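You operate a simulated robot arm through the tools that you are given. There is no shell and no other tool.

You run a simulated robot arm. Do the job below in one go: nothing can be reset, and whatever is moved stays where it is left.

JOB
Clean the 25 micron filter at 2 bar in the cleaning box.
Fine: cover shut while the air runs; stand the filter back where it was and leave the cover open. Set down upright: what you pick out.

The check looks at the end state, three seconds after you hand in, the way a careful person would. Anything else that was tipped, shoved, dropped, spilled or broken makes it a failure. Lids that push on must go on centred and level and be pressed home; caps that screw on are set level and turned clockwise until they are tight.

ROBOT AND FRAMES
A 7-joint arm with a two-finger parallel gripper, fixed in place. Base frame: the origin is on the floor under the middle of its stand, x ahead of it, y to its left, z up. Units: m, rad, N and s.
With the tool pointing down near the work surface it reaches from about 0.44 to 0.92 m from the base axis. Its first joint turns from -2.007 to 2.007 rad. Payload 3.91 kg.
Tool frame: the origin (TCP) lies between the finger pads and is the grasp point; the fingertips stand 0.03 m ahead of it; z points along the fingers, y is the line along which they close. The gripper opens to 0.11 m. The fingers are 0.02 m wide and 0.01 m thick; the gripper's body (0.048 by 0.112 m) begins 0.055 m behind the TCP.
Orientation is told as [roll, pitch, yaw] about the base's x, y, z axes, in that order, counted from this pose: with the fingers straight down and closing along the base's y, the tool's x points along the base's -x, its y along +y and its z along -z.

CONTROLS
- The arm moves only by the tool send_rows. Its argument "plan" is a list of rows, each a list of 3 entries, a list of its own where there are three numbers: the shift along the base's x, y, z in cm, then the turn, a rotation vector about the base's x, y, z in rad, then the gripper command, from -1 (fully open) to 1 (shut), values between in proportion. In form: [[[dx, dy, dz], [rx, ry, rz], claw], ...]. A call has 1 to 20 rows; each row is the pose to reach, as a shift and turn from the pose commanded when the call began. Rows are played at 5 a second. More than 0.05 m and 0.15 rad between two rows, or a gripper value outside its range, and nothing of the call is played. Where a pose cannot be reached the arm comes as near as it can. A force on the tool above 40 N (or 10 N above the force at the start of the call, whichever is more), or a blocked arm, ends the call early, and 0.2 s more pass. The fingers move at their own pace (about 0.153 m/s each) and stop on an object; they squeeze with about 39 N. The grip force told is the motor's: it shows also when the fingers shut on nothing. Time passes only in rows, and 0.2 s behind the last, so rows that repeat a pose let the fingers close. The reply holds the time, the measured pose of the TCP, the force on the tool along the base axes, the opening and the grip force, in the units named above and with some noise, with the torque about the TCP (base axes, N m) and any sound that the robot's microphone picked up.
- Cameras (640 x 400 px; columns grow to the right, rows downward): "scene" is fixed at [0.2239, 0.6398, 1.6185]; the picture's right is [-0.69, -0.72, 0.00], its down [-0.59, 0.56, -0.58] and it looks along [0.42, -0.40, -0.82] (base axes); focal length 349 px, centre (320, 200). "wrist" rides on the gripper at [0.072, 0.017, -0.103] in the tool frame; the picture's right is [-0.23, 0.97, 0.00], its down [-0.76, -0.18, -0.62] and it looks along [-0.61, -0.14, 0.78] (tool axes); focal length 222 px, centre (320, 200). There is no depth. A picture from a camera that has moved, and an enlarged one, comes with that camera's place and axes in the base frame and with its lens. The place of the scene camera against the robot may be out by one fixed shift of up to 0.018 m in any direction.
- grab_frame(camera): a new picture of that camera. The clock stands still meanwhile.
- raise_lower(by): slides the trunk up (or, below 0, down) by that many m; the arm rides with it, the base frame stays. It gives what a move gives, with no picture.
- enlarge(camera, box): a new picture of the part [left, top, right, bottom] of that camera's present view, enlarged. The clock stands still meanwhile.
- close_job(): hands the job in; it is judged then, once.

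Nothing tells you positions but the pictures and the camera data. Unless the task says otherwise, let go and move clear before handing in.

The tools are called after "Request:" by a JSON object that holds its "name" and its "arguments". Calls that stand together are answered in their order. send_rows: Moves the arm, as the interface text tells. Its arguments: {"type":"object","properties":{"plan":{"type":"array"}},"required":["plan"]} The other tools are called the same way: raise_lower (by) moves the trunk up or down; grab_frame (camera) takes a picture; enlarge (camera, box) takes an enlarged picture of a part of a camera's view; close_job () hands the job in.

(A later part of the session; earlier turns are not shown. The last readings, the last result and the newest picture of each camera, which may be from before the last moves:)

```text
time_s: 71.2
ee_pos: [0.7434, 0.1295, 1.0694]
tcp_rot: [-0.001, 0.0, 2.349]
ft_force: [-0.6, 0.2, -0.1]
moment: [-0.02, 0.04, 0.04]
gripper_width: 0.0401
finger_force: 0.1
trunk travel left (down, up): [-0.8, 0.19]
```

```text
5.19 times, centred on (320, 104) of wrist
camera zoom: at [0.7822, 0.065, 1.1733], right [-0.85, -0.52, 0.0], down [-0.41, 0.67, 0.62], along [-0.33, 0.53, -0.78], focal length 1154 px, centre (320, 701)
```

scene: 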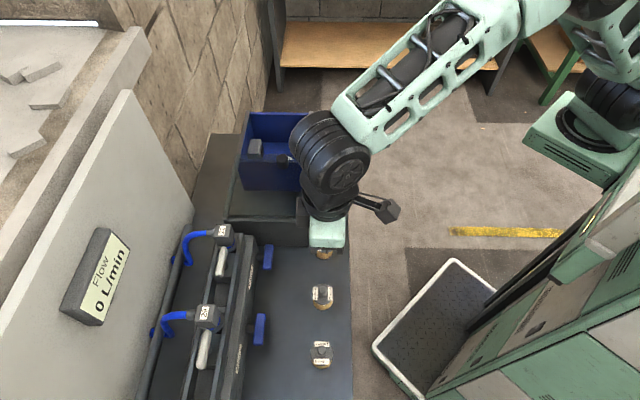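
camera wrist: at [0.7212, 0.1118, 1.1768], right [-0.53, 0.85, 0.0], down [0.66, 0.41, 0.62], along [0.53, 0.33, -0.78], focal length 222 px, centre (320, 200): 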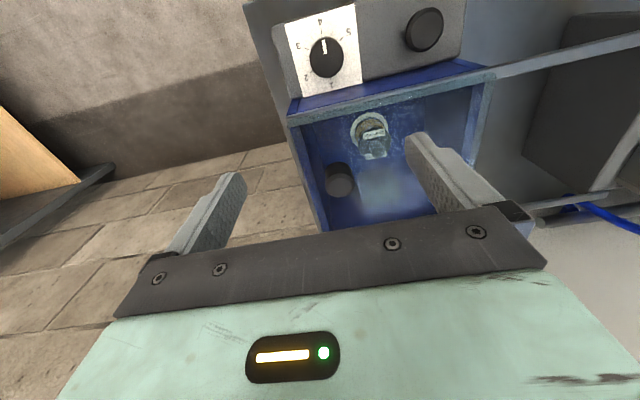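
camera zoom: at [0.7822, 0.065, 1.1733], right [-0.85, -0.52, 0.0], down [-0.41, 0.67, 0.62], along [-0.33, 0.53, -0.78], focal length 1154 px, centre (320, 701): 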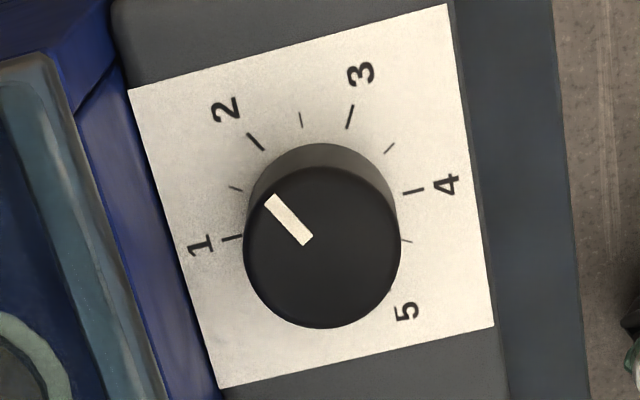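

The pointer lines up with the 2 mark. Now I'll turn the wrist back and hover with closed fingers over the Clean button, near (0.672,0.197).

Request:
{"name": "send_rows", "arguments": {"plan": [[[-0.6, 0.6, 0], [0, 0, -0.14], 0.5], [[-1.2, 1.2, 0], [0, 0, -0.28], 1], [[-1.8, 1.8, 0], [0, 0, -0.42], 1], [[-2.4, 2.4, 0], [0, 0, -0.56], 1], [[-3.0, 3.0, 0], [0, 0, -0.7], 1], [[-3.6, 3.6, 0], [0, 0, -0.84], 1], [[-4.2, 4.2, 0], [0, 0, -0.98], 1], [[-4.8, 4.8, 0], [0, 0, -1.12], 1], [[-5.4, 5.4, 0], [0, 0, -1.26], 1], [[-6.2, 6.0, 0], [0, 0, -1.4], 1], [[-7.1, 6.7, 0], [0, 0, -1.53], 1], [[-7.1, 6.7, 0], [0, 0, -1.565], 1], [[-7.1, 6.7, -2], [0, 0, -1.565], 1], [[-7.1, 6.7, -2], [0, 0, -1.565], 1]]}}

Request:
{"name": "grab_frame", "arguments": {"camera": "wrist"}}

Request:
{"name": "enlarge", "arguments": {"camera": "wrist", "box": [200, 40, 440, 190]}}

Request:
{"name": "enlarge", "arguments": {"camera": "scene", "box": [215, 65, 355, 200]}}

```text
time_s: 74.2
ee_pos: [0.6706, 0.196, 1.0475]
tcp_rot: [-0.003, -0.002, 0.784]
ft_force: [-0.9, -0.6, -0.1]
moment: [-0.03, 0.04, -0.04]
gripper_width: 0.0001
finger_force: 38.1
trunk travel left (down, up): [-0.8, 0.19]
```

```text
taken
camera wrist: at [0.6079, 0.1557, 1.1513], right [-0.53, 0.85, 0.0], down [0.66, 0.41, 0.62], along [0.53, 0.33, -0.78], focal length 222 px, centre (320, 200)
```

wrist: 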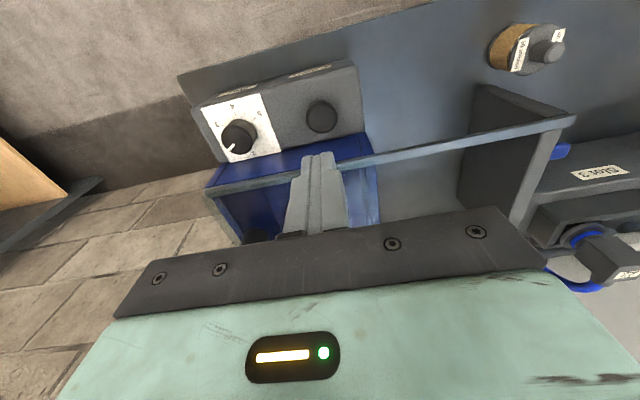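

```text
2.67 times, centred on (320, 115) of wrist
camera zoom: at [0.6079, 0.1557, 1.1513], right [-0.53, 0.85, 0.0], down [0.66, 0.41, 0.62], along [0.53, 0.33, -0.78], focal length 592 px, centre (320, 427)
```

zoom: 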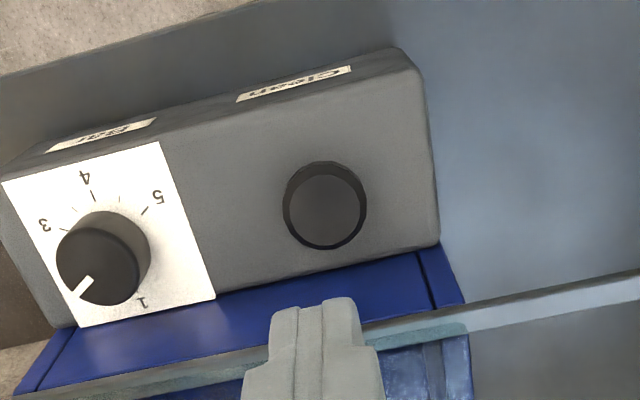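

```text
2.96 times, centred on (285, 132) of scene
camera zoom: at [0.2239, 0.6398, 1.6185], right [-0.69, -0.72, 0.0], down [-0.59, 0.56, -0.58], along [0.42, -0.4, -0.82], focal length 1035 px, centre (424, 400)
```

zoom: 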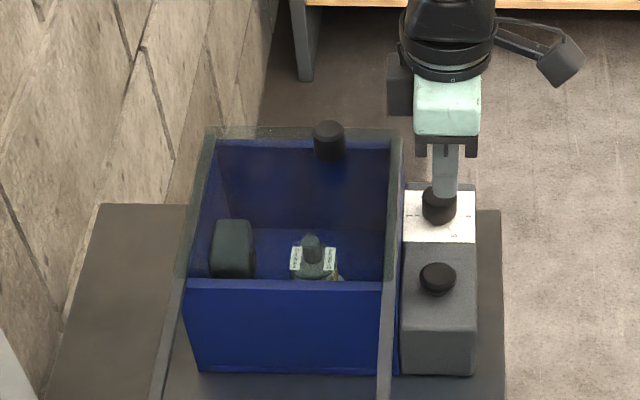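

The button is under the closed fingers within 3 mm. I'll correct and lower to just above it.

Request:
{"name": "send_rows", "arguments": {"plan": [[[0.1, 0.3, -2], [0, 0, 0], 1], [[0.1, 0.3, -5], [0, 0, 0], 1], [[0.1, 0.3, -8], [0, 0, 0], 1], [[0.1, 0.3, -9], [0, 0, 0], 1]]}}

Request:
{"name": "enlarge", "arguments": {"camera": "wrist", "box": [200, 60, 440, 210]}}

Request:
{"name": "enlarge", "arguments": {"camera": "scene", "box": [215, 65, 355, 200]}}

```text
time_s: 75.2
ee_pos: [0.671, 0.1998, 0.9571]
tcp_rot: [0.0, 0.001, 0.786]
ft_force: [-0.3, -0.1, -0.2]
moment: [0.01, -0.03, -0.01]
gripper_width: 0.0
finger_force: 37.8
trunk travel left (down, up): [-0.8, 0.19]
```

```text
2.67 times, centred on (320, 135) of wrist
camera zoom: at [0.609, 0.1598, 1.061], right [-0.53, 0.85, 0.0], down [0.66, 0.41, 0.62], along [0.53, 0.33, -0.78], focal length 592 px, centre (320, 373)
```

zoom: 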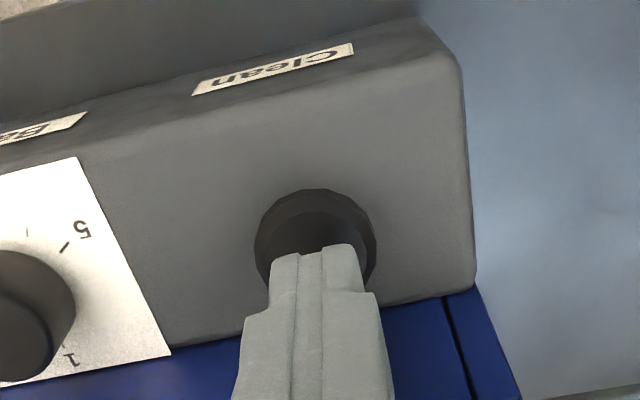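

```text
2.96 times, centred on (285, 132) of scene
camera zoom: at [0.2239, 0.6398, 1.6185], right [-0.69, -0.72, 0.0], down [-0.59, 0.56, -0.58], along [0.42, -0.4, -0.82], focal length 1035 px, centre (424, 400)
```

zoom: 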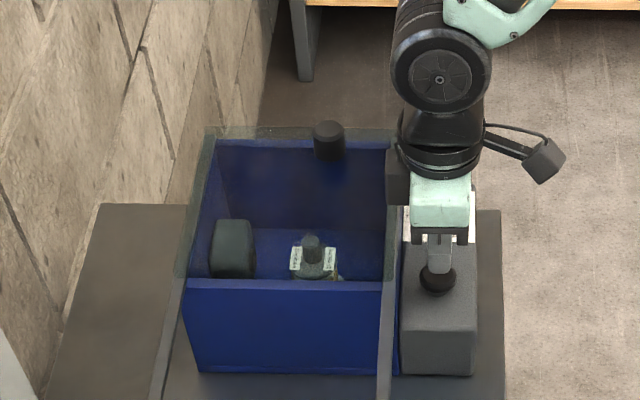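

The fingertips are over the button. Pressing down in small steps.

Request:
{"name": "send_rows", "arguments": {"plan": [[[0, 0, -0.3], [0, 0, 0], 1], [[0, 0, -0.6], [0, 0, 0], 1], [[0, 0, -0.9], [0, 0, 0], 1], [[0, 0, -1.1], [0, 0, 0], 1]]}}

```text
time_s: 76.2
ee_pos: [0.6714, 0.1991, 0.9474]
tcp_rot: [-0.002, -0.001, 0.785]
ft_force: [-0.4, -0.1, 0.3]
moment: [-0.01, -0.03, -0.01]
gripper_width: 0.0001
finger_force: 37.9
trunk travel left (down, up): [-0.8, 0.19]
```

Request:
{"name": "send_rows", "arguments": {"plan": [[[0, 0, -0.2], [0, 0, 0], 1], [[0, 0, -0.4], [0, 0, 0], 1], [[0, 0, -0.6], [0, 0, 0], 1], [[0, 0, -0.8], [0, 0, 0], 1]]}}

Request:
{"name": "enlarge", "arguments": {"camera": "wrist", "box": [200, 60, 440, 210]}}

```text
time_s: 77.2
ee_pos: [0.6702, 0.2003, 0.94]
tcp_rot: [-0.002, 0.0, 0.786]
ft_force: [-3.1, -2.1, 11.2]
moment: [-0.1, 0.08, 0.04]
gripper_width: 0.0
finger_force: 37.3
trunk travel left (down, up): [-0.8, 0.19]
heard: click
```

```text
2.67 times, centred on (320, 135) of wrist
camera zoom: at [0.6085, 0.159, 1.0434], right [-0.53, 0.85, 0.0], down [0.66, 0.41, 0.62], along [0.53, 0.33, -0.78], focal length 592 px, centre (320, 373)
```

zoom: 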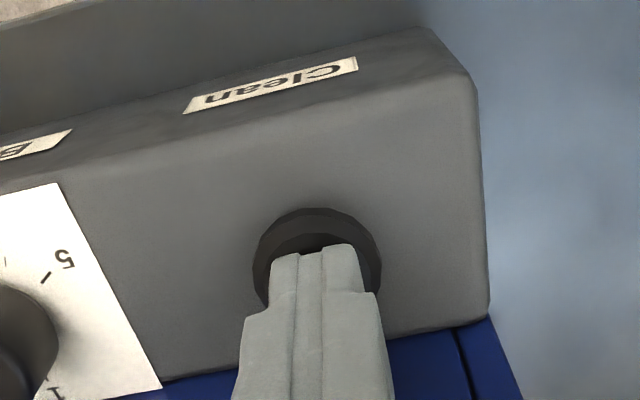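

A click: the button has been pressed. I'll back off and listen for the air.

Request:
{"name": "send_rows", "arguments": {"plan": [[[0, 0, 0.5], [0, 0, 0], 1], [[0, 0, 1.5], [0, 0, 0], 1], [[0, 0, 2.5], [0, 0, 0], 1], [[0, 0, 2.5], [0, 0, 0], 1], [[0, 0, 2.5], [0, 0, 0], 1]]}}

Request:
{"name": "enlarge", "arguments": {"camera": "scene", "box": [215, 65, 355, 200]}}

Request:
{"name": "grab_frame", "arguments": {"camera": "scene"}}

```text
time_s: 78.4
ee_pos: [0.671, 0.201, 0.9659]
tcp_rot: [-0.003, -0.001, 0.786]
ft_force: [-0.6, -0.3, 0.1]
moment: [0.0, 0.01, 0.01]
gripper_width: 0.0
finger_force: 37.5
trunk travel left (down, up): [-0.8, 0.19]
```

```text
2.96 times, centred on (285, 132) of scene
camera zoom: at [0.2239, 0.6398, 1.6185], right [-0.69, -0.72, 0.0], down [-0.59, 0.56, -0.58], along [0.42, -0.4, -0.82], focal length 1035 px, centre (424, 400)
```

zoom: 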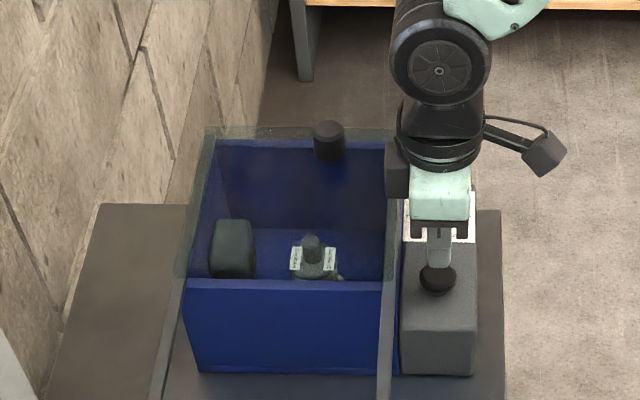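

```text
taken
```

scene: 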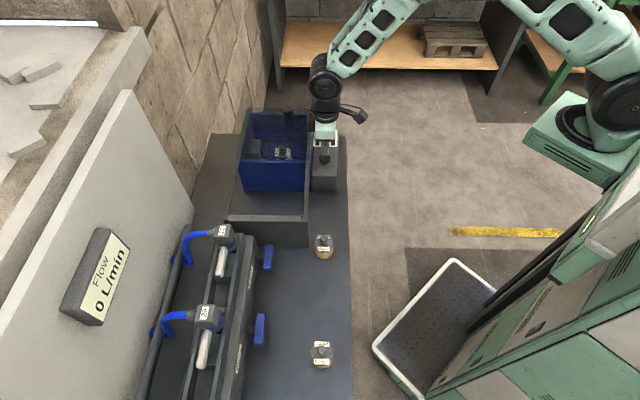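

I heard only the click, no air yet. I'll wait a moment and listen before deciding whether it needs holding.

Request:
{"name": "send_rows", "arguments": {"plan": [[[0, 0, 0], [0, 0, 0], 1], [[0, 0, 0], [0, 0, 0], 1], [[0, 0, 0], [0, 0, 0], 1], [[0, 0, 0], [0, 0, 0], 1], [[0, 0, 0], [0, 0, 0], 1], [[0, 0, 0], [0, 0, 0], 1], [[0, 0, 0], [0, 0, 0], 1], [[0, 0, 0], [0, 0, 0], 1], [[0, 0, 0], [0, 0, 0], 1], [[0, 0, 0], [0, 0, 0], 1]]}}

Request:
{"name": "enlarge", "arguments": {"camera": "scene", "box": [250, 120, 350, 200]}}

```text
time_s: 80.6
ee_pos: [0.6719, 0.2001, 0.9646]
tcp_rot: [-0.004, 0.005, 0.784]
ft_force: [0.4, 0.0, -0.4]
moment: [0.0, 0.02, 0.0]
gripper_width: 0.0001
finger_force: 37.8
trunk travel left (down, up): [-0.8, 0.19]
```

```text
5.00 times, centred on (300, 160) of scene
camera zoom: at [0.2239, 0.6398, 1.6185], right [-0.69, -0.72, 0.0], down [-0.59, 0.56, -0.58], along [0.42, -0.4, -0.82], focal length 1746 px, centre (420, 400)
```

zoom: 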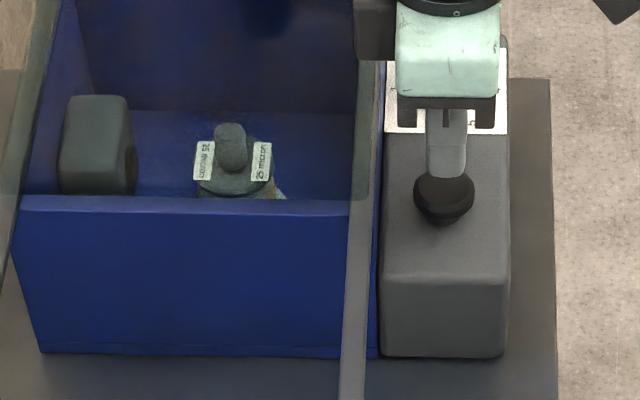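

Silent. I'll press again and hold the button to see whether the air runs while held.

Request:
{"name": "send_rows", "arguments": {"plan": [[[0, 0, -0.8], [0, 0, 0], 1], [[0, 0, -1.6], [0, 0, 0], 1], [[0, 0, -2.1], [0, 0, 0], 1], [[0, 0, -2.4], [0, 0, 0], 1], [[0, 0, -2.6], [0, 0, 0], 1], [[0, 0, -2.7], [0, 0, 0], 1], [[0, 0, -2.7], [0, 0, 0], 1], [[0, 0, -2.7], [0, 0, 0], 1], [[0, 0, -2.7], [0, 0, 0], 1]]}}

```text
time_s: 82.6
ee_pos: [0.6714, 0.1999, 0.939]
tcp_rot: [-0.001, -0.002, 0.784]
ft_force: [4.7, 2.5, 19.6]
moment: [0.09, -0.12, 0.04]
gripper_width: 0.0001
finger_force: 37.4
trunk travel left (down, up): [-0.8, 0.19]
heard: click
```

Request:
{"name": "send_rows", "arguments": {"plan": [[[0, 0, -0.1], [0, 0, 0], 1], [[0, 0, -0.1], [0, 0, 0], 1], [[0, 0, -0.1], [0, 0, 0], 1], [[0, 0, -0.1], [0, 0, 0], 1], [[0, 0, -0.1], [0, 0, 0], 1], [[0, 0, -0.1], [0, 0, 0], 1], [[0, 0, -0.1], [0, 0, 0], 1], [[0, 0, -0.1], [0, 0, 0], 1], [[0, 0, -0.1], [0, 0, 0], 1], [[0, 0, -0.1], [0, 0, 0], 1], [[0, 0, -0.1], [0, 0, 0], 1], [[0, 0, -0.1], [0, 0, 0], 1]]}}

Request:
{"name": "enlarge", "arguments": {"camera": "scene", "box": [250, 120, 350, 200]}}

Request:
{"name": "grab_frame", "arguments": {"camera": "wrist"}}

Request:
{"name": "enlarge", "arguments": {"camera": "scene", "box": [220, 90, 330, 180]}}

```text
time_s: 85.2
ee_pos: [0.6711, 0.1991, 0.9391]
tcp_rot: [-0.001, -0.002, 0.785]
ft_force: [4.1, 7.1, 29.9]
moment: [0.22, -0.12, -0.01]
gripper_width: 0.0001
finger_force: 37.5
trunk travel left (down, up): [-0.8, 0.19]
```

```text
5.00 times, centred on (300, 160) of scene
camera zoom: at [0.2239, 0.6398, 1.6185], right [-0.69, -0.72, 0.0], down [-0.59, 0.56, -0.58], along [0.42, -0.4, -0.82], focal length 1746 px, centre (420, 400)
```

zoom: 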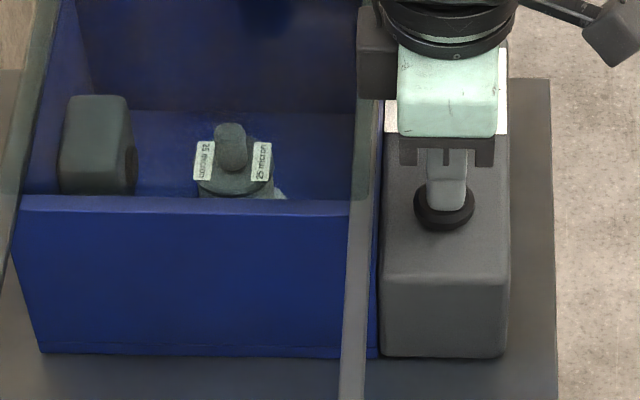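

```text
taken
camera wrist: at [0.609, 0.1595, 1.0413], right [-0.53, 0.85, 0.0], down [0.66, 0.41, 0.62], along [0.53, 0.33, -0.78], focal length 222 px, centre (320, 200)
```

wrist: 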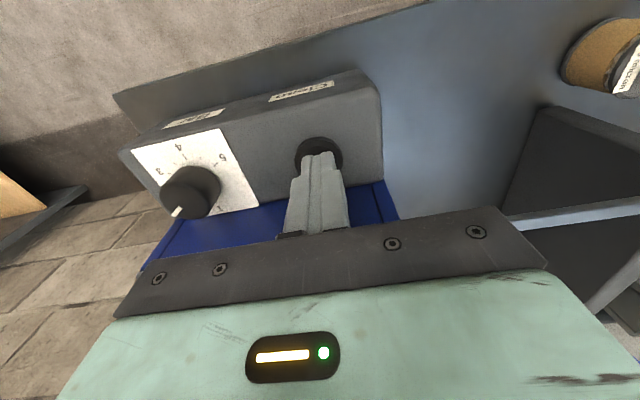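

```text
4.44 times, centred on (275, 135) of scene
camera zoom: at [0.2239, 0.6398, 1.6185], right [-0.69, -0.72, 0.0], down [-0.59, 0.56, -0.58], along [0.42, -0.4, -0.82], focal length 1552 px, centre (520, 489)
```

zoom: 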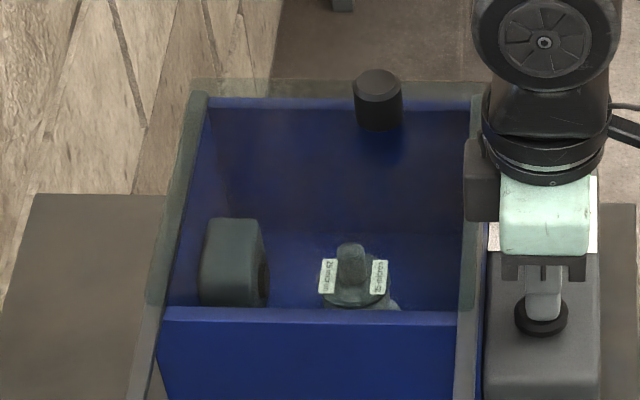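

No air is audible even while held. I'll release the button and look at the filter through the cover, and at the rest of the rig, for any sign of what happened.

Request:
{"name": "send_rows", "arguments": {"plan": [[[0, 0, 1], [0, 0, 0], 1], [[0, 0, 3], [0, 0, 0], 1], [[0, 0, 6], [0, 0, 0], 1], [[0, 0, 10], [0, 0, 0], 1], [[2, 1, 14], [0, 0, 0], 1], [[5, 2, 17], [0, 0, 0], 1], [[8, 3, 19], [0, 0, 0], 1], [[10, 4, 19], [0, 0, 0], 1], [[10, 4, 19], [0, 0, 0], 1]]}}

Request:
{"name": "grab_frame", "arguments": {"camera": "wrist"}}

Request:
{"name": "enlarge", "arguments": {"camera": "wrist", "box": [240, 0, 440, 125]}}

Request:
{"name": "grab_frame", "arguments": {"camera": "scene"}}

```text
time_s: 87.2
ee_pos: [0.7729, 0.2394, 1.128]
tcp_rot: [0.0, 0.003, 0.785]
ft_force: [-0.5, -0.7, -0.4]
moment: [0.01, 0.0, -0.03]
gripper_width: 0.0001
finger_force: 37.6
trunk travel left (down, up): [-0.8, 0.19]
```

```text
taken
camera wrist: at [0.7094, 0.1998, 1.2306], right [-0.53, 0.85, 0.0], down [0.66, 0.41, 0.62], along [0.53, 0.33, -0.78], focal length 222 px, centre (320, 200)
```

wrist: 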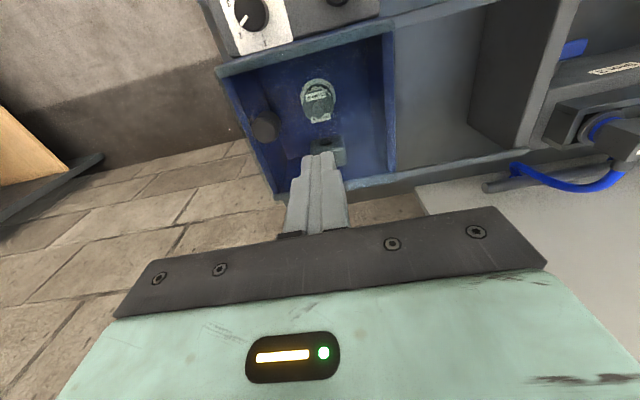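

```text
3.20 times, centred on (340, 62) of wrist
camera zoom: at [0.7094, 0.1998, 1.2306], right [-0.53, 0.85, 0.0], down [0.66, 0.41, 0.62], along [0.53, 0.33, -0.78], focal length 711 px, centre (256, 640)
```

zoom: 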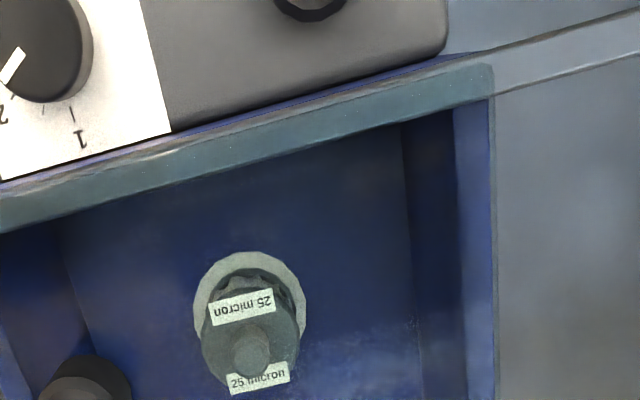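

```text
taken
```

scene: 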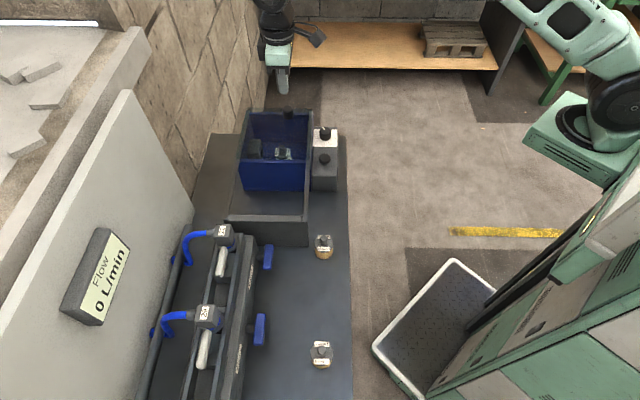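

Request:
{"name": "enlarge", "arguments": {"camera": "wrist", "box": [290, 70, 350, 130]}}

Request:
{"name": "enlarge", "arguments": {"camera": "scene", "box": [265, 135, 305, 165]}}

Request:
{"name": "enlarge", "arguments": {"camera": "scene", "box": [300, 230, 345, 265]}}

```text
6.67 times, centred on (320, 100) of wrist
camera zoom: at [0.7094, 0.1998, 1.2306], right [-0.53, 0.85, 0.0], down [0.66, 0.41, 0.62], along [0.53, 0.33, -0.78], focal length 1481 px, centre (320, 867)
```

zoom: 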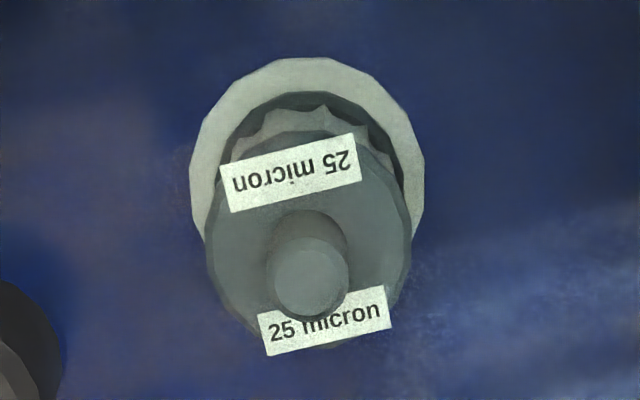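

```text
13.33 times, centred on (285, 150) of scene
camera zoom: at [0.2239, 0.6398, 1.6185], right [-0.69, -0.72, 0.0], down [-0.59, 0.56, -0.58], along [0.42, -0.4, -0.82], focal length 4657 px, centre (787, 867)
```

zoom: 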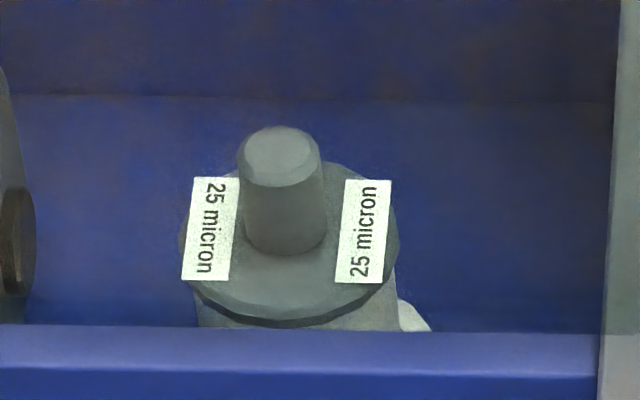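

```text
11.43 times, centred on (322, 248) of scene
camera zoom: at [0.2239, 0.6398, 1.6185], right [-0.69, -0.72, 0.0], down [-0.59, 0.56, -0.58], along [0.42, -0.4, -0.82], focal length 3992 px, centre (291, -343)
```

zoom: 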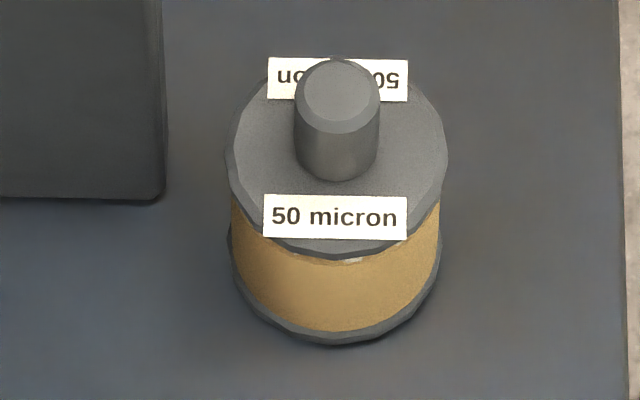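

The golden dust is gone: the 25 micron filter's pleats now show clean grey-white under the shut cover, whereas the 50 micron filter still has its dust. I'll wait a few seconds so any remaining air has surely stopped, and check again.

Request:
{"name": "send_rows", "arguments": {"plan": [[[0, 0, 0], [0, 0, 0], 0], [[0, 0, 0], [0, 0, 0], -1], [[0, 0, 0], [0, 0, 0], -1], [[0, 0, 0], [0, 0, 0], -1], [[0, 0, 0], [0, 0, 0], -1], [[0, 0, 0], [0, 0, 0], -1], [[0, 0, 0], [0, 0, 0], -1], [[0, 0, 0], [0, 0, 0], -1], [[0, 0, 0], [0, 0, 0], -1], [[0, 0, 0], [0, 0, 0], -1], [[0, 0, 0], [0, 0, 0], -1], [[0, 0, 0], [0, 0, 0], -1], [[0, 0, 0], [0, 0, 0], -1], [[0, 0, 0], [0, 0, 0], -1], [[0, 0, 0], [0, 0, 0], -1], [[0, 0, 0], [0, 0, 0], -1], [[0, 0, 0], [0, 0, 0], -1], [[0, 0, 0], [0, 0, 0], -1], [[0, 0, 0], [0, 0, 0], -1], [[0, 0, 0], [0, 0, 0], -1]]}}

Request:
{"name": "enlarge", "arguments": {"camera": "wrist", "box": [290, 70, 350, 130]}}

Request:
{"name": "enlarge", "arguments": {"camera": "wrist", "box": [200, 0, 440, 150]}}

Request:
{"name": "enlarge", "arguments": {"camera": "scene", "box": [300, 115, 350, 170]}}

```text
time_s: 91.4
ee_pos: [0.7714, 0.2398, 1.1261]
tcp_rot: [-0.002, 0.001, 0.784]
ft_force: [0.5, 0.1, 0.2]
moment: [0.01, 0.0, -0.02]
gripper_width: 0.1101
finger_force: 0.1
trunk travel left (down, up): [-0.8, 0.19]
```

```text
6.67 times, centred on (320, 100) of wrist
camera zoom: at [0.7092, 0.1998, 1.2306], right [-0.53, 0.85, 0.0], down [0.66, 0.41, 0.62], along [0.53, 0.33, -0.78], focal length 1481 px, centre (320, 867)
```

zoom: 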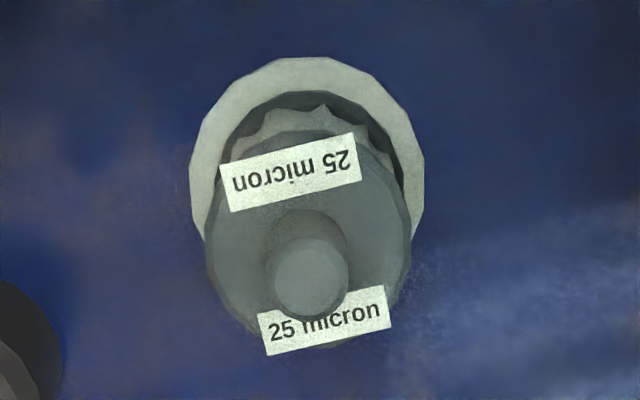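

```text
2.67 times, centred on (320, 75) of wrist
camera zoom: at [0.7092, 0.1998, 1.2306], right [-0.53, 0.85, 0.0], down [0.66, 0.41, 0.62], along [0.53, 0.33, -0.78], focal length 592 px, centre (320, 533)
```

zoom: 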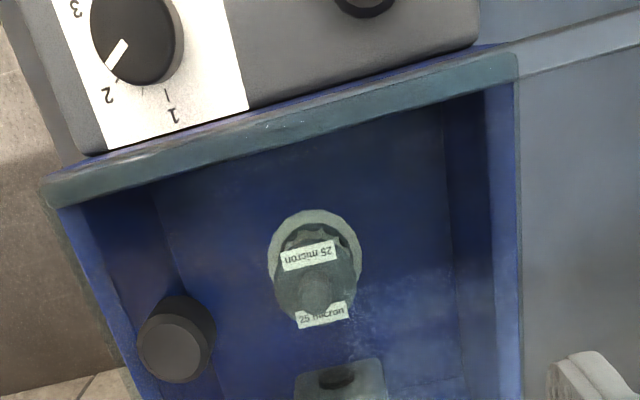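

```text
7.27 times, centred on (325, 142) of scene
camera zoom: at [0.2239, 0.6398, 1.6185], right [-0.69, -0.72, 0.0], down [-0.59, 0.56, -0.58], along [0.42, -0.4, -0.82], focal length 2540 px, centre (284, 618)
```

zoom: 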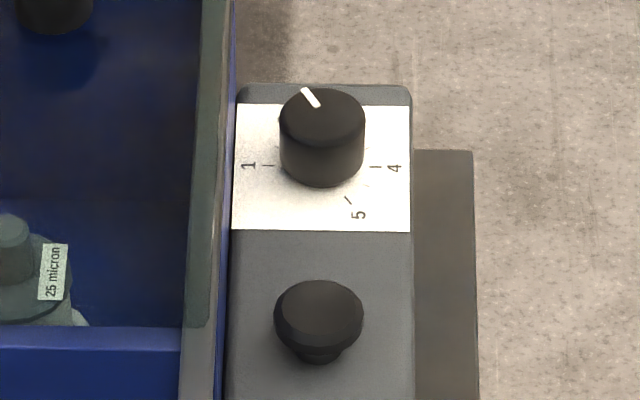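

All steady, the button is back up and the dial still at 2. Now I'll take the cover knob again at (0.820,0.197) to open the cover.

Request:
{"name": "send_rows", "arguments": {"plan": [[[2, -2, 0], [0, 0, 0], -1], [[4.9, -4.3, 0], [0, 0, 0], -1], [[4.9, -4.3, -3], [0, 0, 0], -1], [[4.9, -4.3, -6.5], [0, 0, 0], -1], [[4.9, -4.3, -6.5], [0, 0, 0], -1]]}}

Request:
{"name": "enlarge", "arguments": {"camera": "wrist", "box": [160, 0, 500, 212]}}

```text
time_s: 92.6
ee_pos: [0.8197, 0.1957, 1.0625]
tcp_rot: [-0.002, -0.001, 0.786]
ft_force: [0.4, 0.0, -0.4]
moment: [0.05, 0.0, 0.01]
gripper_width: 0.1101
finger_force: 0.1
trunk travel left (down, up): [-0.8, 0.19]
```

```text
1.88 times, centred on (330, 106) of wrist
camera zoom: at [0.7567, 0.1564, 1.1658], right [-0.53, 0.85, 0.0], down [0.66, 0.41, 0.62], along [0.53, 0.33, -0.78], focal length 418 px, centre (301, 377)
```

zoom: 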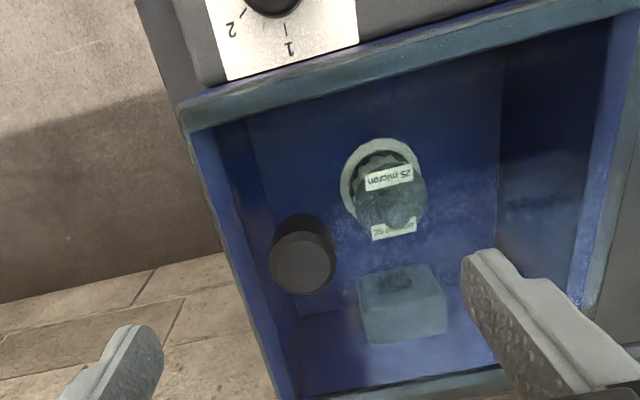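

Lined up as before. Lowering and gripping the knob.

Request:
{"name": "send_rows", "arguments": {"plan": [[[0, 0, -2], [0, 0, 0], -1], [[0, 0, -4], [0, 0, 0], -1], [[0, 0, -5.2], [0, 0, 0], -1], [[0, 0, -5.9], [0, 0, 0], -1], [[0, 0, -5.9], [0, 0, 0], 0], [[0, 0, -5.9], [0, 0, 0], 1], [[0, 0, -5.9], [0, 0, 0], 1], [[0, 0, -5.9], [0, 0, 0], 1]]}}

Request:
{"name": "send_rows", "arguments": {"plan": [[[-0.6, 0.6, 0], [0, 0, 0], 1], [[-1.6, 1.6, 0], [0, 0, 0], 1], [[-2.6, 2.6, 0], [0, 0, 0], 1], [[-3.6, 3.6, 0], [0, 0, 0], 1], [[-4.6, 4.6, 0], [0, 0, 0], 1], [[-5.6, 5.6, 0], [0, 0, 0], 1], [[-6.6, 6.6, 0], [0, 0, 0], 1], [[-7.6, 7.6, 0], [0, 0, 0], 1], [[-8.6, 8.6, 0], [0, 0, 0], 1], [[-9.6, 9.6, 0], [0, 0, 0], 1], [[-10.6, 10.6, 0], [0, 0, 0], 1], [[-11.4, 11.4, 0], [0, 0, 0], 1], [[-12.0, 12.0, 0], [0, 0, 0], 1]]}}

Request:
{"name": "enlarge", "arguments": {"camera": "scene", "box": [205, 85, 365, 260]}}

```text
time_s: 94.4
ee_pos: [0.8196, 0.1978, 1.0042]
tcp_rot: [-0.001, 0.004, 0.788]
ft_force: [-5.6, 4.8, -1.9]
moment: [-0.01, -0.4, 0.03]
gripper_width: 0.0297
finger_force: 45.1
trunk travel left (down, up): [-0.8, 0.19]
```

```text
time_s: 97.2
ee_pos: [0.7011, 0.3159, 1.0038]
tcp_rot: [-0.002, -0.002, 0.784]
ft_force: [9.2, 9.2, 24.5]
moment: [0.13, 0.61, 0.06]
gripper_width: 0.0295
finger_force: 44.7
trunk travel left (down, up): [-0.8, 0.19]
```

```text
2.29 times, centred on (285, 172) of scene
camera zoom: at [0.2239, 0.6398, 1.6185], right [-0.69, -0.72, 0.0], down [-0.59, 0.56, -0.58], along [0.42, -0.4, -0.82], focal length 798 px, centre (400, 263)
```

zoom: 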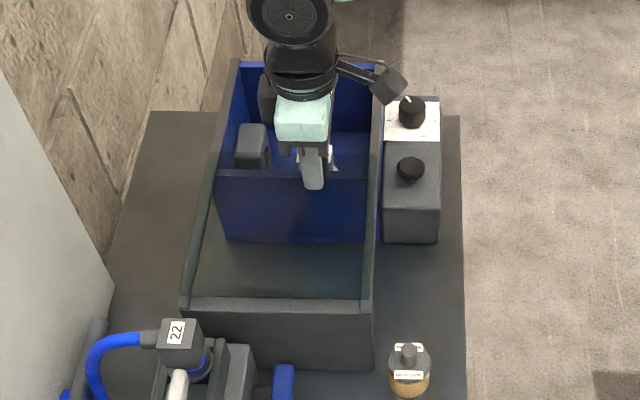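

Nearly open. I'll ease the loads and slide on to the end stop.

Request:
{"name": "send_rows", "arguments": {"plan": [[[0.0, 0.1, 0.15], [0, 0, 0], 1], [[-0.25, 0.35, 0.15], [0, 0, 0], 1], [[-0.5, 0.6, 0.15], [0, 0, 0], 1], [[-0.7, 0.8, 0.15], [0, 0, 0], 1], [[-0.9, 1.0, 0.15], [0, 0, 0], 1], [[-1.1, 1.2, 0.15], [0, 0, 0], 1]]}}

Request:
{"name": "enlarge", "arguments": {"camera": "scene", "box": [205, 85, 365, 260]}}

```text
time_s: 98.6
ee_pos: [0.6948, 0.3244, 1.0022]
tcp_rot: [-0.008, 0.004, 0.783]
ft_force: [29.0, -9.5, 4.1]
moment: [0.27, -0.51, 0.12]
gripper_width: 0.0296
finger_force: 44.5
trunk travel left (down, up): [-0.8, 0.19]
```

```text
2.29 times, centred on (285, 172) of scene
camera zoom: at [0.2239, 0.6398, 1.6185], right [-0.69, -0.72, 0.0], down [-0.59, 0.56, -0.58], along [0.42, -0.4, -0.82], focal length 798 px, centre (400, 263)
```

zoom: 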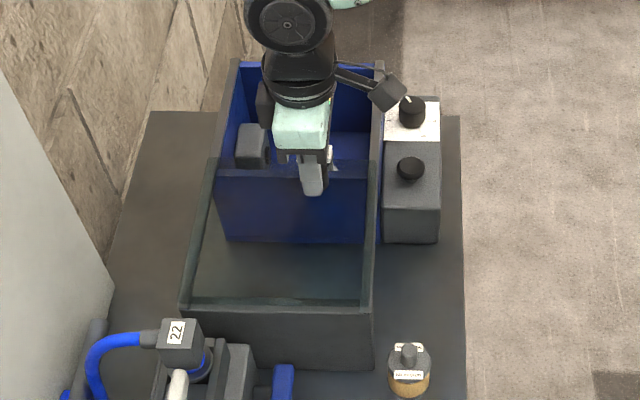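

The cover is at its open stop. I'll relax, release, lift, and move over the clean filter.

Request:
{"name": "send_rows", "arguments": {"plan": [[[0.3, -0.3, 0], [0, 0, 0], 1], [[0.3, -0.3, 0], [0, 0, 0], 0], [[0.3, -0.3, 0], [0, 0, 0], -1], [[0.3, -0.3, 0], [0, 0, 0], -1], [[0.3, -0.3, 2], [0, 0, 0], -1], [[0.3, -0.3, 5], [0, 0, 0], -1], [[0.3, -0.3, 9], [0, 0, 0], -1], [[3.5, -2.8, 10], [0, 0, 0], -0.6], [[6.8, -5.2, 10], [0, 0, 0], -0.3], [[9.9, -7.6, 10], [0, 0, 0], -0.2], [[9.9, -7.6, 10], [0, 0, 0], -0.2]]}}

Request:
{"name": "grab_frame", "arguments": {"camera": "wrist"}}

Request:
{"name": "enlarge", "arguments": {"camera": "wrist", "box": [220, 20, 420, 145]}}

Request:
{"name": "enlarge", "arguments": {"camera": "scene", "box": [205, 85, 365, 260]}}

```text
time_s: 101.0
ee_pos: [0.7889, 0.2529, 1.1053]
tcp_rot: [-0.001, 0.001, 0.784]
ft_force: [-0.4, -0.3, 0.8]
moment: [0.02, 0.0, 0.0]
gripper_width: 0.0658
finger_force: 0.1
trunk travel left (down, up): [-0.8, 0.19]
```

```text
taken
camera wrist: at [0.7271, 0.213, 1.2083], right [-0.53, 0.85, 0.0], down [0.66, 0.41, 0.62], along [0.53, 0.33, -0.78], focal length 222 px, centre (320, 200)
```

wrist: 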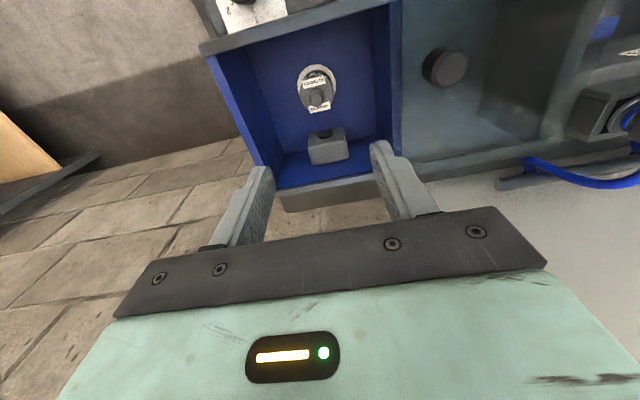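

```text
3.20 times, centred on (320, 82) of wrist
camera zoom: at [0.7271, 0.213, 1.2083], right [-0.53, 0.85, 0.0], down [0.66, 0.41, 0.62], along [0.53, 0.33, -0.78], focal length 711 px, centre (320, 576)
```

zoom: 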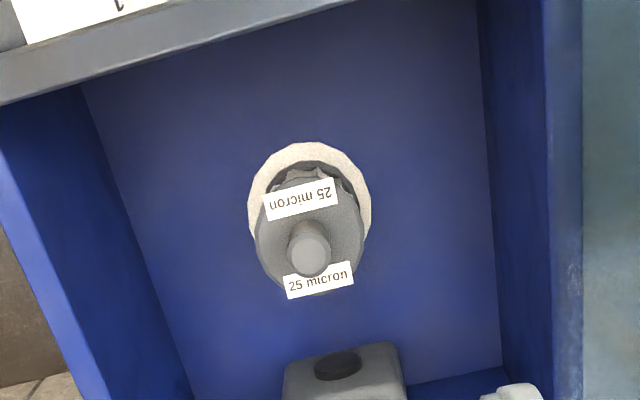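

```text
2.29 times, centred on (285, 172) of scene
camera zoom: at [0.2239, 0.6398, 1.6185], right [-0.69, -0.72, 0.0], down [-0.59, 0.56, -0.58], along [0.42, -0.4, -0.82], focal length 798 px, centre (400, 263)
```

zoom: 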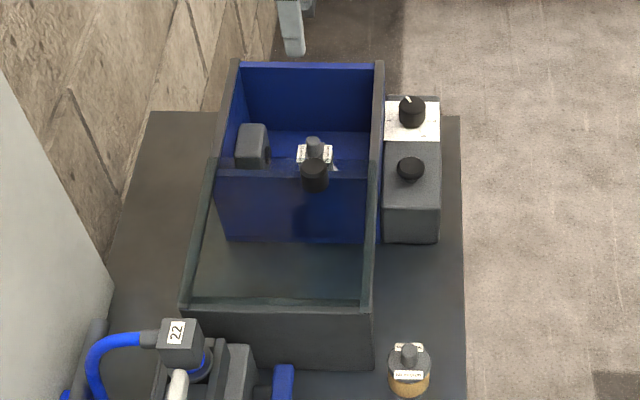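

The clean filter stands on the pad, the stem about 6 mm off my axis. I'll correct and descend, then check before closing.

Request:
{"name": "send_rows", "arguments": {"plan": [[[0.55, -0.3, 0], [0, 0, 0], -0.2], [[0.55, -0.3, -4], [0, 0, 0], -0.2], [[0.55, -0.3, -8], [0, 0, 0], -0.2], [[0.55, -0.3, -12], [0, 0, 0], -0.2], [[0.55, -0.3, -15], [0, 0, 0], -0.2], [[0.55, -0.3, -15.5], [0, 0, 0], -0.2], [[0.55, -0.3, -15.5], [0, 0, 0], -0.2]]}}

Request:
{"name": "enlarge", "arguments": {"camera": "wrist", "box": [200, 60, 440, 210]}}

```text
time_s: 102.6
ee_pos: [0.7948, 0.2497, 0.9498]
tcp_rot: [-0.003, 0.001, 0.786]
ft_force: [0.9, 0.0, -0.1]
moment: [-0.01, -0.02, -0.01]
gripper_width: 0.0662
finger_force: 0.1
trunk travel left (down, up): [-0.8, 0.19]
```

```text
2.67 times, centred on (320, 135) of wrist
camera zoom: at [0.7313, 0.2096, 1.0525], right [-0.53, 0.85, 0.0], down [0.66, 0.41, 0.62], along [0.53, 0.33, -0.78], focal length 592 px, centre (320, 373)
```

zoom: 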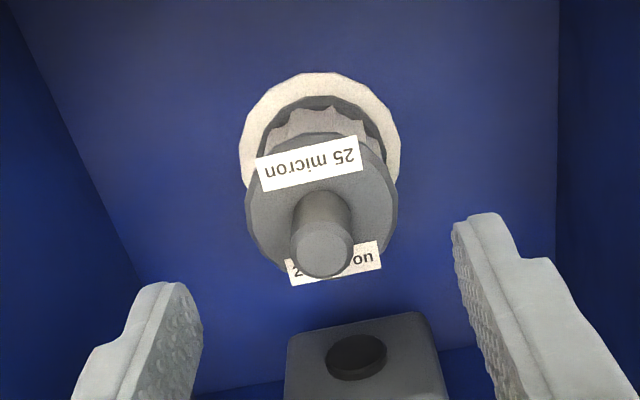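

Centred. Lowering 3.6 cm, gripping the stem, and test-lifting gently.

Request:
{"name": "send_rows", "arguments": {"plan": [[[0, 0, -1.5], [0, 0, 0], -0.2], [[0, 0, -2.8], [0, 0, 0], -0.2], [[0, 0, -3.4], [0, 0, 0], -0.2], [[0, 0, -3.65], [0, 0, 0], -0.2], [[0, 0, -3.65], [0, 0, 0], 0.4], [[0, 0, -3.65], [0, 0, 0], 1], [[0, 0, -3.65], [0, 0, 0], 1], [[0, 0, -3.65], [0, 0, 0], 1]]}}

Request:
{"name": "enlarge", "arguments": {"camera": "wrist", "box": [240, 90, 400, 190]}}

```text
time_s: 104.4
ee_pos: [0.7943, 0.2499, 0.9126]
tcp_rot: [-0.002, 0.002, 0.786]
ft_force: [-0.3, 0.1, 0.4]
moment: [-0.03, 0.02, 0.0]
gripper_width: 0.0163
finger_force: 39.3
trunk travel left (down, up): [-0.8, 0.19]
```

```text
4.00 times, centred on (320, 140) of wrist
camera zoom: at [0.732, 0.2097, 1.0155], right [-0.53, 0.85, 0.0], down [0.66, 0.41, 0.62], along [0.53, 0.33, -0.78], focal length 888 px, centre (320, 440)
```

zoom: 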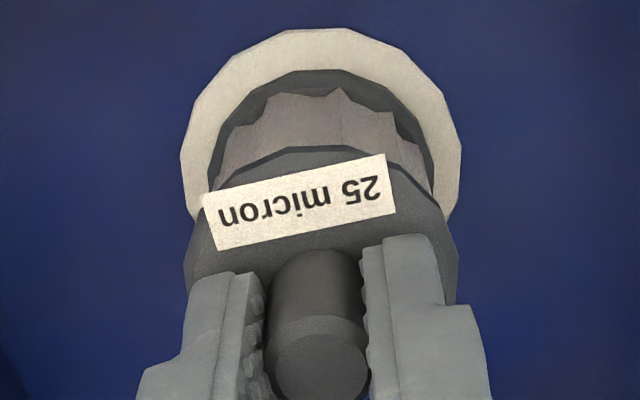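

Gripped just like before. Lifting gently out of the box.

Request:
{"name": "send_rows", "arguments": {"plan": [[[0, 0, 0.2], [0, 0, 0], 1], [[0, 0, 0.5], [0, 0, 0], 1], [[0, 0, 1.0], [0, 0, 0], 1], [[0, 0, 1.7], [0, 0, 0], 1], [[0, 0, 2.6], [0, 0, 0], 1], [[0, 0, 3.6], [0, 0, 0], 1], [[0, 0, 4.7], [0, 0, 0], 1], [[0, 0, 5.9], [0, 0, 0], 1], [[0, 0, 7.1], [0, 0, 0], 1], [[0, 0, 8.3], [0, 0, 0], 1], [[0, 0, 9.5], [0, 0, 0], 1], [[0, 0, 10.7], [0, 0, 0], 1], [[0, 0, 11.9], [0, 0, 0], 1], [[0, 0, 13.1], [0, 0, 0], 1], [[0, 0, 14.3], [0, 0, 0], 1], [[0, 0, 15.5], [0, 0, 0], 1], [[0, 0, 16.7], [0, 0, 0], 1], [[0, 0, 17.9], [0, 0, 0], 1], [[0, 0, 19.0], [0, 0, 0], 1], [[0, 0, 19.8], [0, 0, 0], 1]]}}

Request:
{"name": "enlarge", "arguments": {"camera": "wrist", "box": [240, 90, 400, 190]}}

Request:
{"name": "enlarge", "arguments": {"camera": "scene", "box": [205, 45, 365, 220]}}

```text
time_s: 108.6
ee_pos: [0.7934, 0.2493, 1.1114]
tcp_rot: [0.0, 0.002, 0.786]
ft_force: [-0.3, 0.0, -0.5]
moment: [-0.03, -0.03, 0.0]
gripper_width: 0.0167
finger_force: 39.2
trunk travel left (down, up): [-0.8, 0.19]
```

```text
4.00 times, centred on (320, 140) of wrist
camera zoom: at [0.7317, 0.2089, 1.2147], right [-0.53, 0.85, 0.0], down [0.66, 0.41, 0.62], along [0.53, 0.33, -0.78], focal length 888 px, centre (320, 440)
```

zoom: 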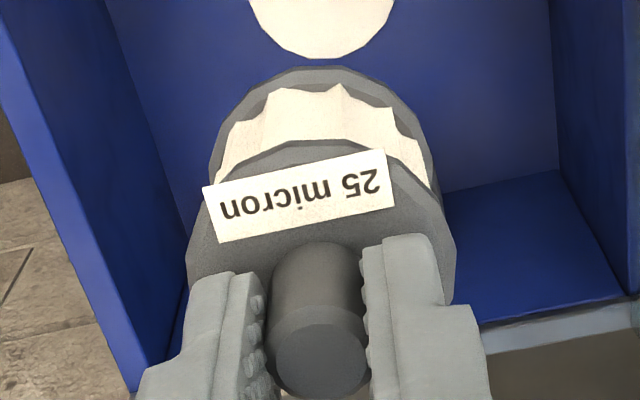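

```text
2.29 times, centred on (285, 132) of scene
camera zoom: at [0.2239, 0.6398, 1.6185], right [-0.69, -0.72, 0.0], down [-0.59, 0.56, -0.58], along [0.42, -0.4, -0.82], focal length 798 px, centre (400, 354)
```

zoom: 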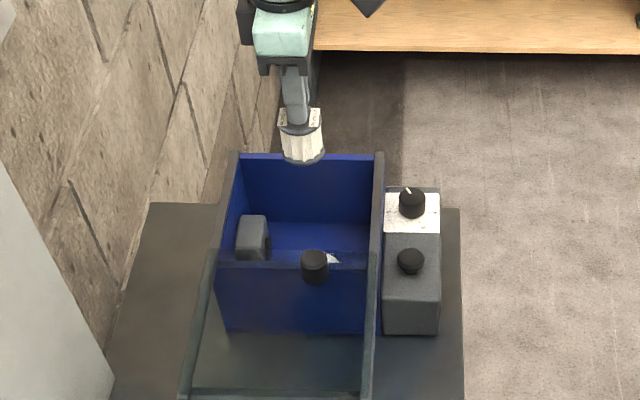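

The filter comes out clean white and hangs straight. I'll carry it gently back to its old place near (0.413,0.451).

Request:
{"name": "send_rows", "arguments": {"plan": [[[-0.35, 0.19, 0], [0, 0, 0], 1], [[-0.88, 0.47, 0], [0, 0, 0], 1], [[-1.77, 0.94, 0], [0, 0, 0], 1], [[-3.0, 1.6, 0], [0, 0, 0], 1], [[-4.41, 2.35, 0], [0, 0, 0], 1], [[-5.83, 3.1, 0], [0, 0, 0], 1], [[-7.24, 3.85, 0], [0, 0, 0], 1], [[-8.65, 4.6, 0], [0, 0, 0], 1], [[-10.06, 5.36, 0], [0, 0, 0], 1], [[-11.48, 6.11, 0], [0, 0, 0], 1], [[-12.89, 6.86, 0], [0, 0, 0], 1], [[-14.3, 7.61, 0], [0, 0, 0], 1], [[-15.71, 8.36, 0], [0, 0, 0], 1], [[-17.12, 9.11, 0], [0, 0, 0], 1], [[-18.25, 9.68, 0], [0, 0, 0], 1], [[-18.8, 9.96, 0], [0, 0, 0], 1], [[-19.05, 10.09, 0], [0, 0, 0], 1]]}}

Request:
{"name": "send_rows", "arguments": {"plan": [[[-0.35, 0.19, 0], [0, 0, 0], 1], [[-0.88, 0.47, 0], [0, 0, 0], 1], [[-1.77, 0.94, 0], [0, 0, 0], 1], [[-3.0, 1.6, 0], [0, 0, 0], 1], [[-4.41, 2.35, 0], [0, 0, 0], 1], [[-5.83, 3.1, 0], [0, 0, 0], 1], [[-7.24, 3.85, 0], [0, 0, 0], 1], [[-8.65, 4.6, 0], [0, 0, 0], 1], [[-10.06, 5.36, 0], [0, 0, 0], 1], [[-11.48, 6.11, 0], [0, 0, 0], 1], [[-12.89, 6.86, 0], [0, 0, 0], 1], [[-14.3, 7.61, 0], [0, 0, 0], 1], [[-15.71, 8.36, 0], [0, 0, 0], 1], [[-17.12, 9.11, 0], [0, 0, 0], 1], [[-18.25, 9.68, 0], [0, 0, 0], 1], [[-18.8, 9.96, 0], [0, 0, 0], 1], [[-19.05, 10.09, 0], [0, 0, 0], 1], [[-19.05, 10.09, 0], [0, 0, 0], 1]]}}

Request:
{"name": "grab_frame", "arguments": {"camera": "wrist"}}

Request:
{"name": "grab_frame", "arguments": {"camera": "scene"}}

```text
time_s: 112.2
ee_pos: [0.6034, 0.3503, 1.1116]
tcp_rot: [0.0, 0.002, 0.785]
ft_force: [-0.5, -0.6, -1.0]
moment: [0.0, -0.02, 0.01]
gripper_width: 0.0164
finger_force: 39.0
trunk travel left (down, up): [-0.8, 0.19]
```

```text
time_s: 116.0
ee_pos: [0.413, 0.4506, 1.1111]
tcp_rot: [0.0, 0.002, 0.785]
ft_force: [0.8, -0.1, -0.9]
moment: [-0.02, 0.01, 0.0]
gripper_width: 0.0164
finger_force: 39.2
trunk travel left (down, up): [-0.8, 0.19]
```

```text
taken
camera wrist: at [0.3507, 0.411, 1.2138], right [-0.53, 0.85, 0.0], down [0.66, 0.41, 0.62], along [0.53, 0.33, -0.78], focal length 222 px, centre (320, 200)
```

wrist: 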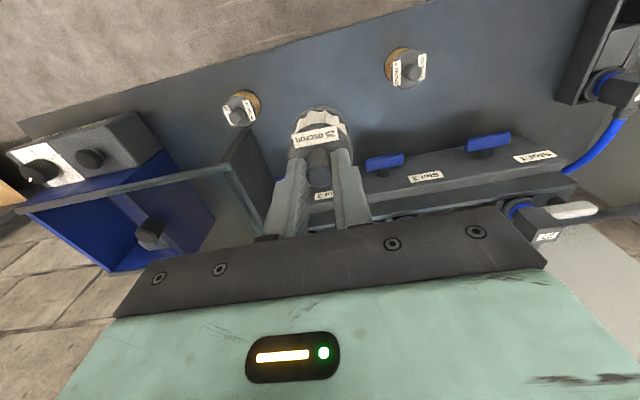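

```text
taken
```

scene: 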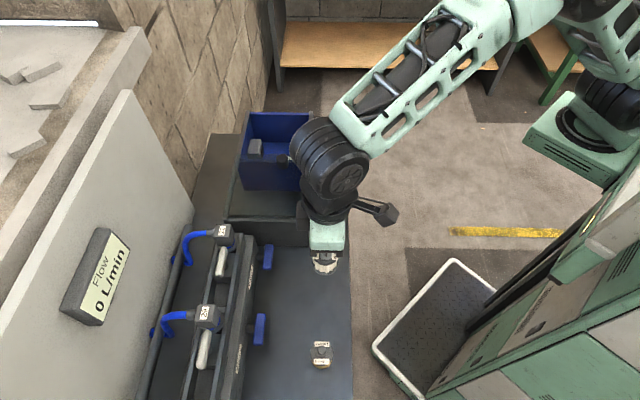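

Back over its spot with neighbours undisturbed. Lowering gently.

Request:
{"name": "send_rows", "arguments": {"plan": [[[0, 0, -0.4], [0, 0, 0], 1], [[0, 0, -1.2], [0, 0, 0], 1], [[0, 0, -2.4], [0, 0, 0], 1], [[0, 0, -3.6], [0, 0, 0], 1], [[0, 0, -4.8], [0, 0, 0], 1], [[0, 0, -6.0], [0, 0, 0], 1], [[0, 0, -7.2], [0, 0, 0], 1], [[0, 0, -8.4], [0, 0, 0], 1], [[0, 0, -9.6], [0, 0, 0], 1], [[0, 0, -10.8], [0, 0, 0], 1], [[0, 0, -12.0], [0, 0, 0], 1], [[0, 0, -13.2], [0, 0, 0], 1], [[0, 0, -14.4], [0, 0, 0], 1], [[0, 0, -15.6], [0, 0, 0], 1], [[0, 0, -16.8], [0, 0, 0], 1], [[0, 0, -17.8], [0, 0, 0], 1], [[0, 0, -18.5], [0, 0, 0], 1], [[0, 0, -19.0], [0, 0, 0], 1]]}}

Request:
{"name": "grab_frame", "arguments": {"camera": "wrist"}}

Request:
{"name": "enlarge", "arguments": {"camera": "scene", "box": [270, 220, 370, 380]}}

```text
time_s: 119.8
ee_pos: [0.4126, 0.4505, 0.9222]
tcp_rot: [-0.003, 0.0, 0.784]
ft_force: [-0.1, -0.5, -0.9]
moment: [-0.01, -0.02, -0.01]
gripper_width: 0.0161
finger_force: 38.7
trunk travel left (down, up): [-0.8, 0.19]
```

```text
taken
camera wrist: at [0.3504, 0.4111, 1.0241], right [-0.53, 0.85, 0.0], down [0.66, 0.41, 0.62], along [0.53, 0.33, -0.78], focal length 222 px, centre (320, 200)
```

wrist: 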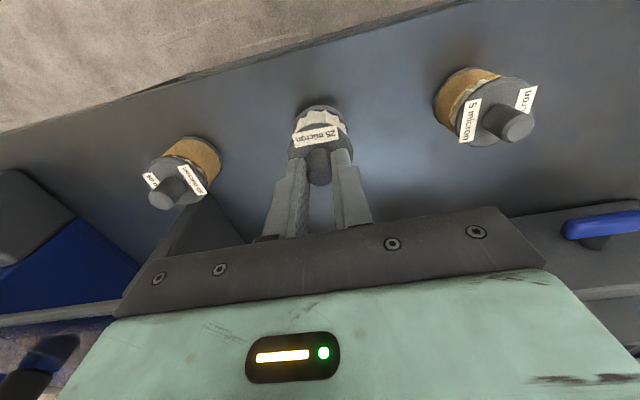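

```text
2.50 times, centred on (320, 300) of scene
camera zoom: at [0.2239, 0.6398, 1.6185], right [-0.69, -0.72, 0.0], down [-0.59, 0.56, -0.58], along [0.42, -0.4, -0.82], focal length 873 px, centre (320, -50)
```

zoom: 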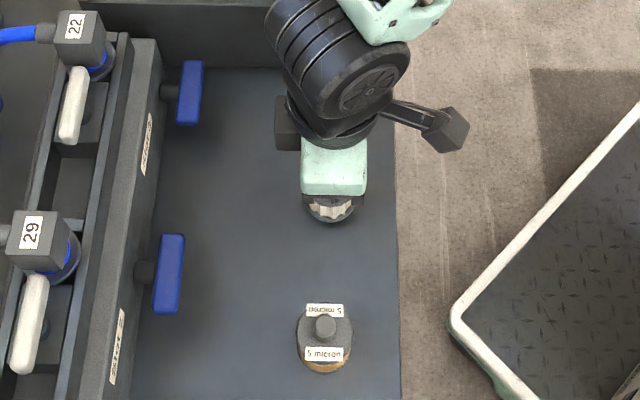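

Now the last 1.5 cm in small steps, looking for touch-down.

Request:
{"name": "send_rows", "arguments": {"plan": [[[0, 0, -0.3], [0, 0, 0], 1], [[0, 0, -0.6], [0, 0, 0], 1], [[0, 0, -0.9], [0, 0, 0], 1], [[0, 0, -1.1], [0, 0, 0], 1], [[0, 0, -1.3], [0, 0, 0], 1]]}}

```text
time_s: 121.0
ee_pos: [0.4127, 0.4508, 0.9083]
tcp_rot: [0.0, 0.002, 0.785]
ft_force: [0.5, 0.5, -0.4]
moment: [0.0, -0.01, -0.03]
gripper_width: 0.0165
finger_force: 39.5
trunk travel left (down, up): [-0.8, 0.19]
```

Request:
{"name": "send_rows", "arguments": {"plan": [[[0, 0, -0.1], [0, 0, 0], 1], [[0, 0, -0.2], [0, 0, 0], 1]]}}

```text
time_s: 121.6
ee_pos: [0.4129, 0.4511, 0.907]
tcp_rot: [-0.001, 0.0, 0.785]
ft_force: [-0.8, -3.0, 8.9]
moment: [-0.25, 0.07, 0.03]
gripper_width: 0.0162
finger_force: 39.2
trunk travel left (down, up): [-0.8, 0.19]
```

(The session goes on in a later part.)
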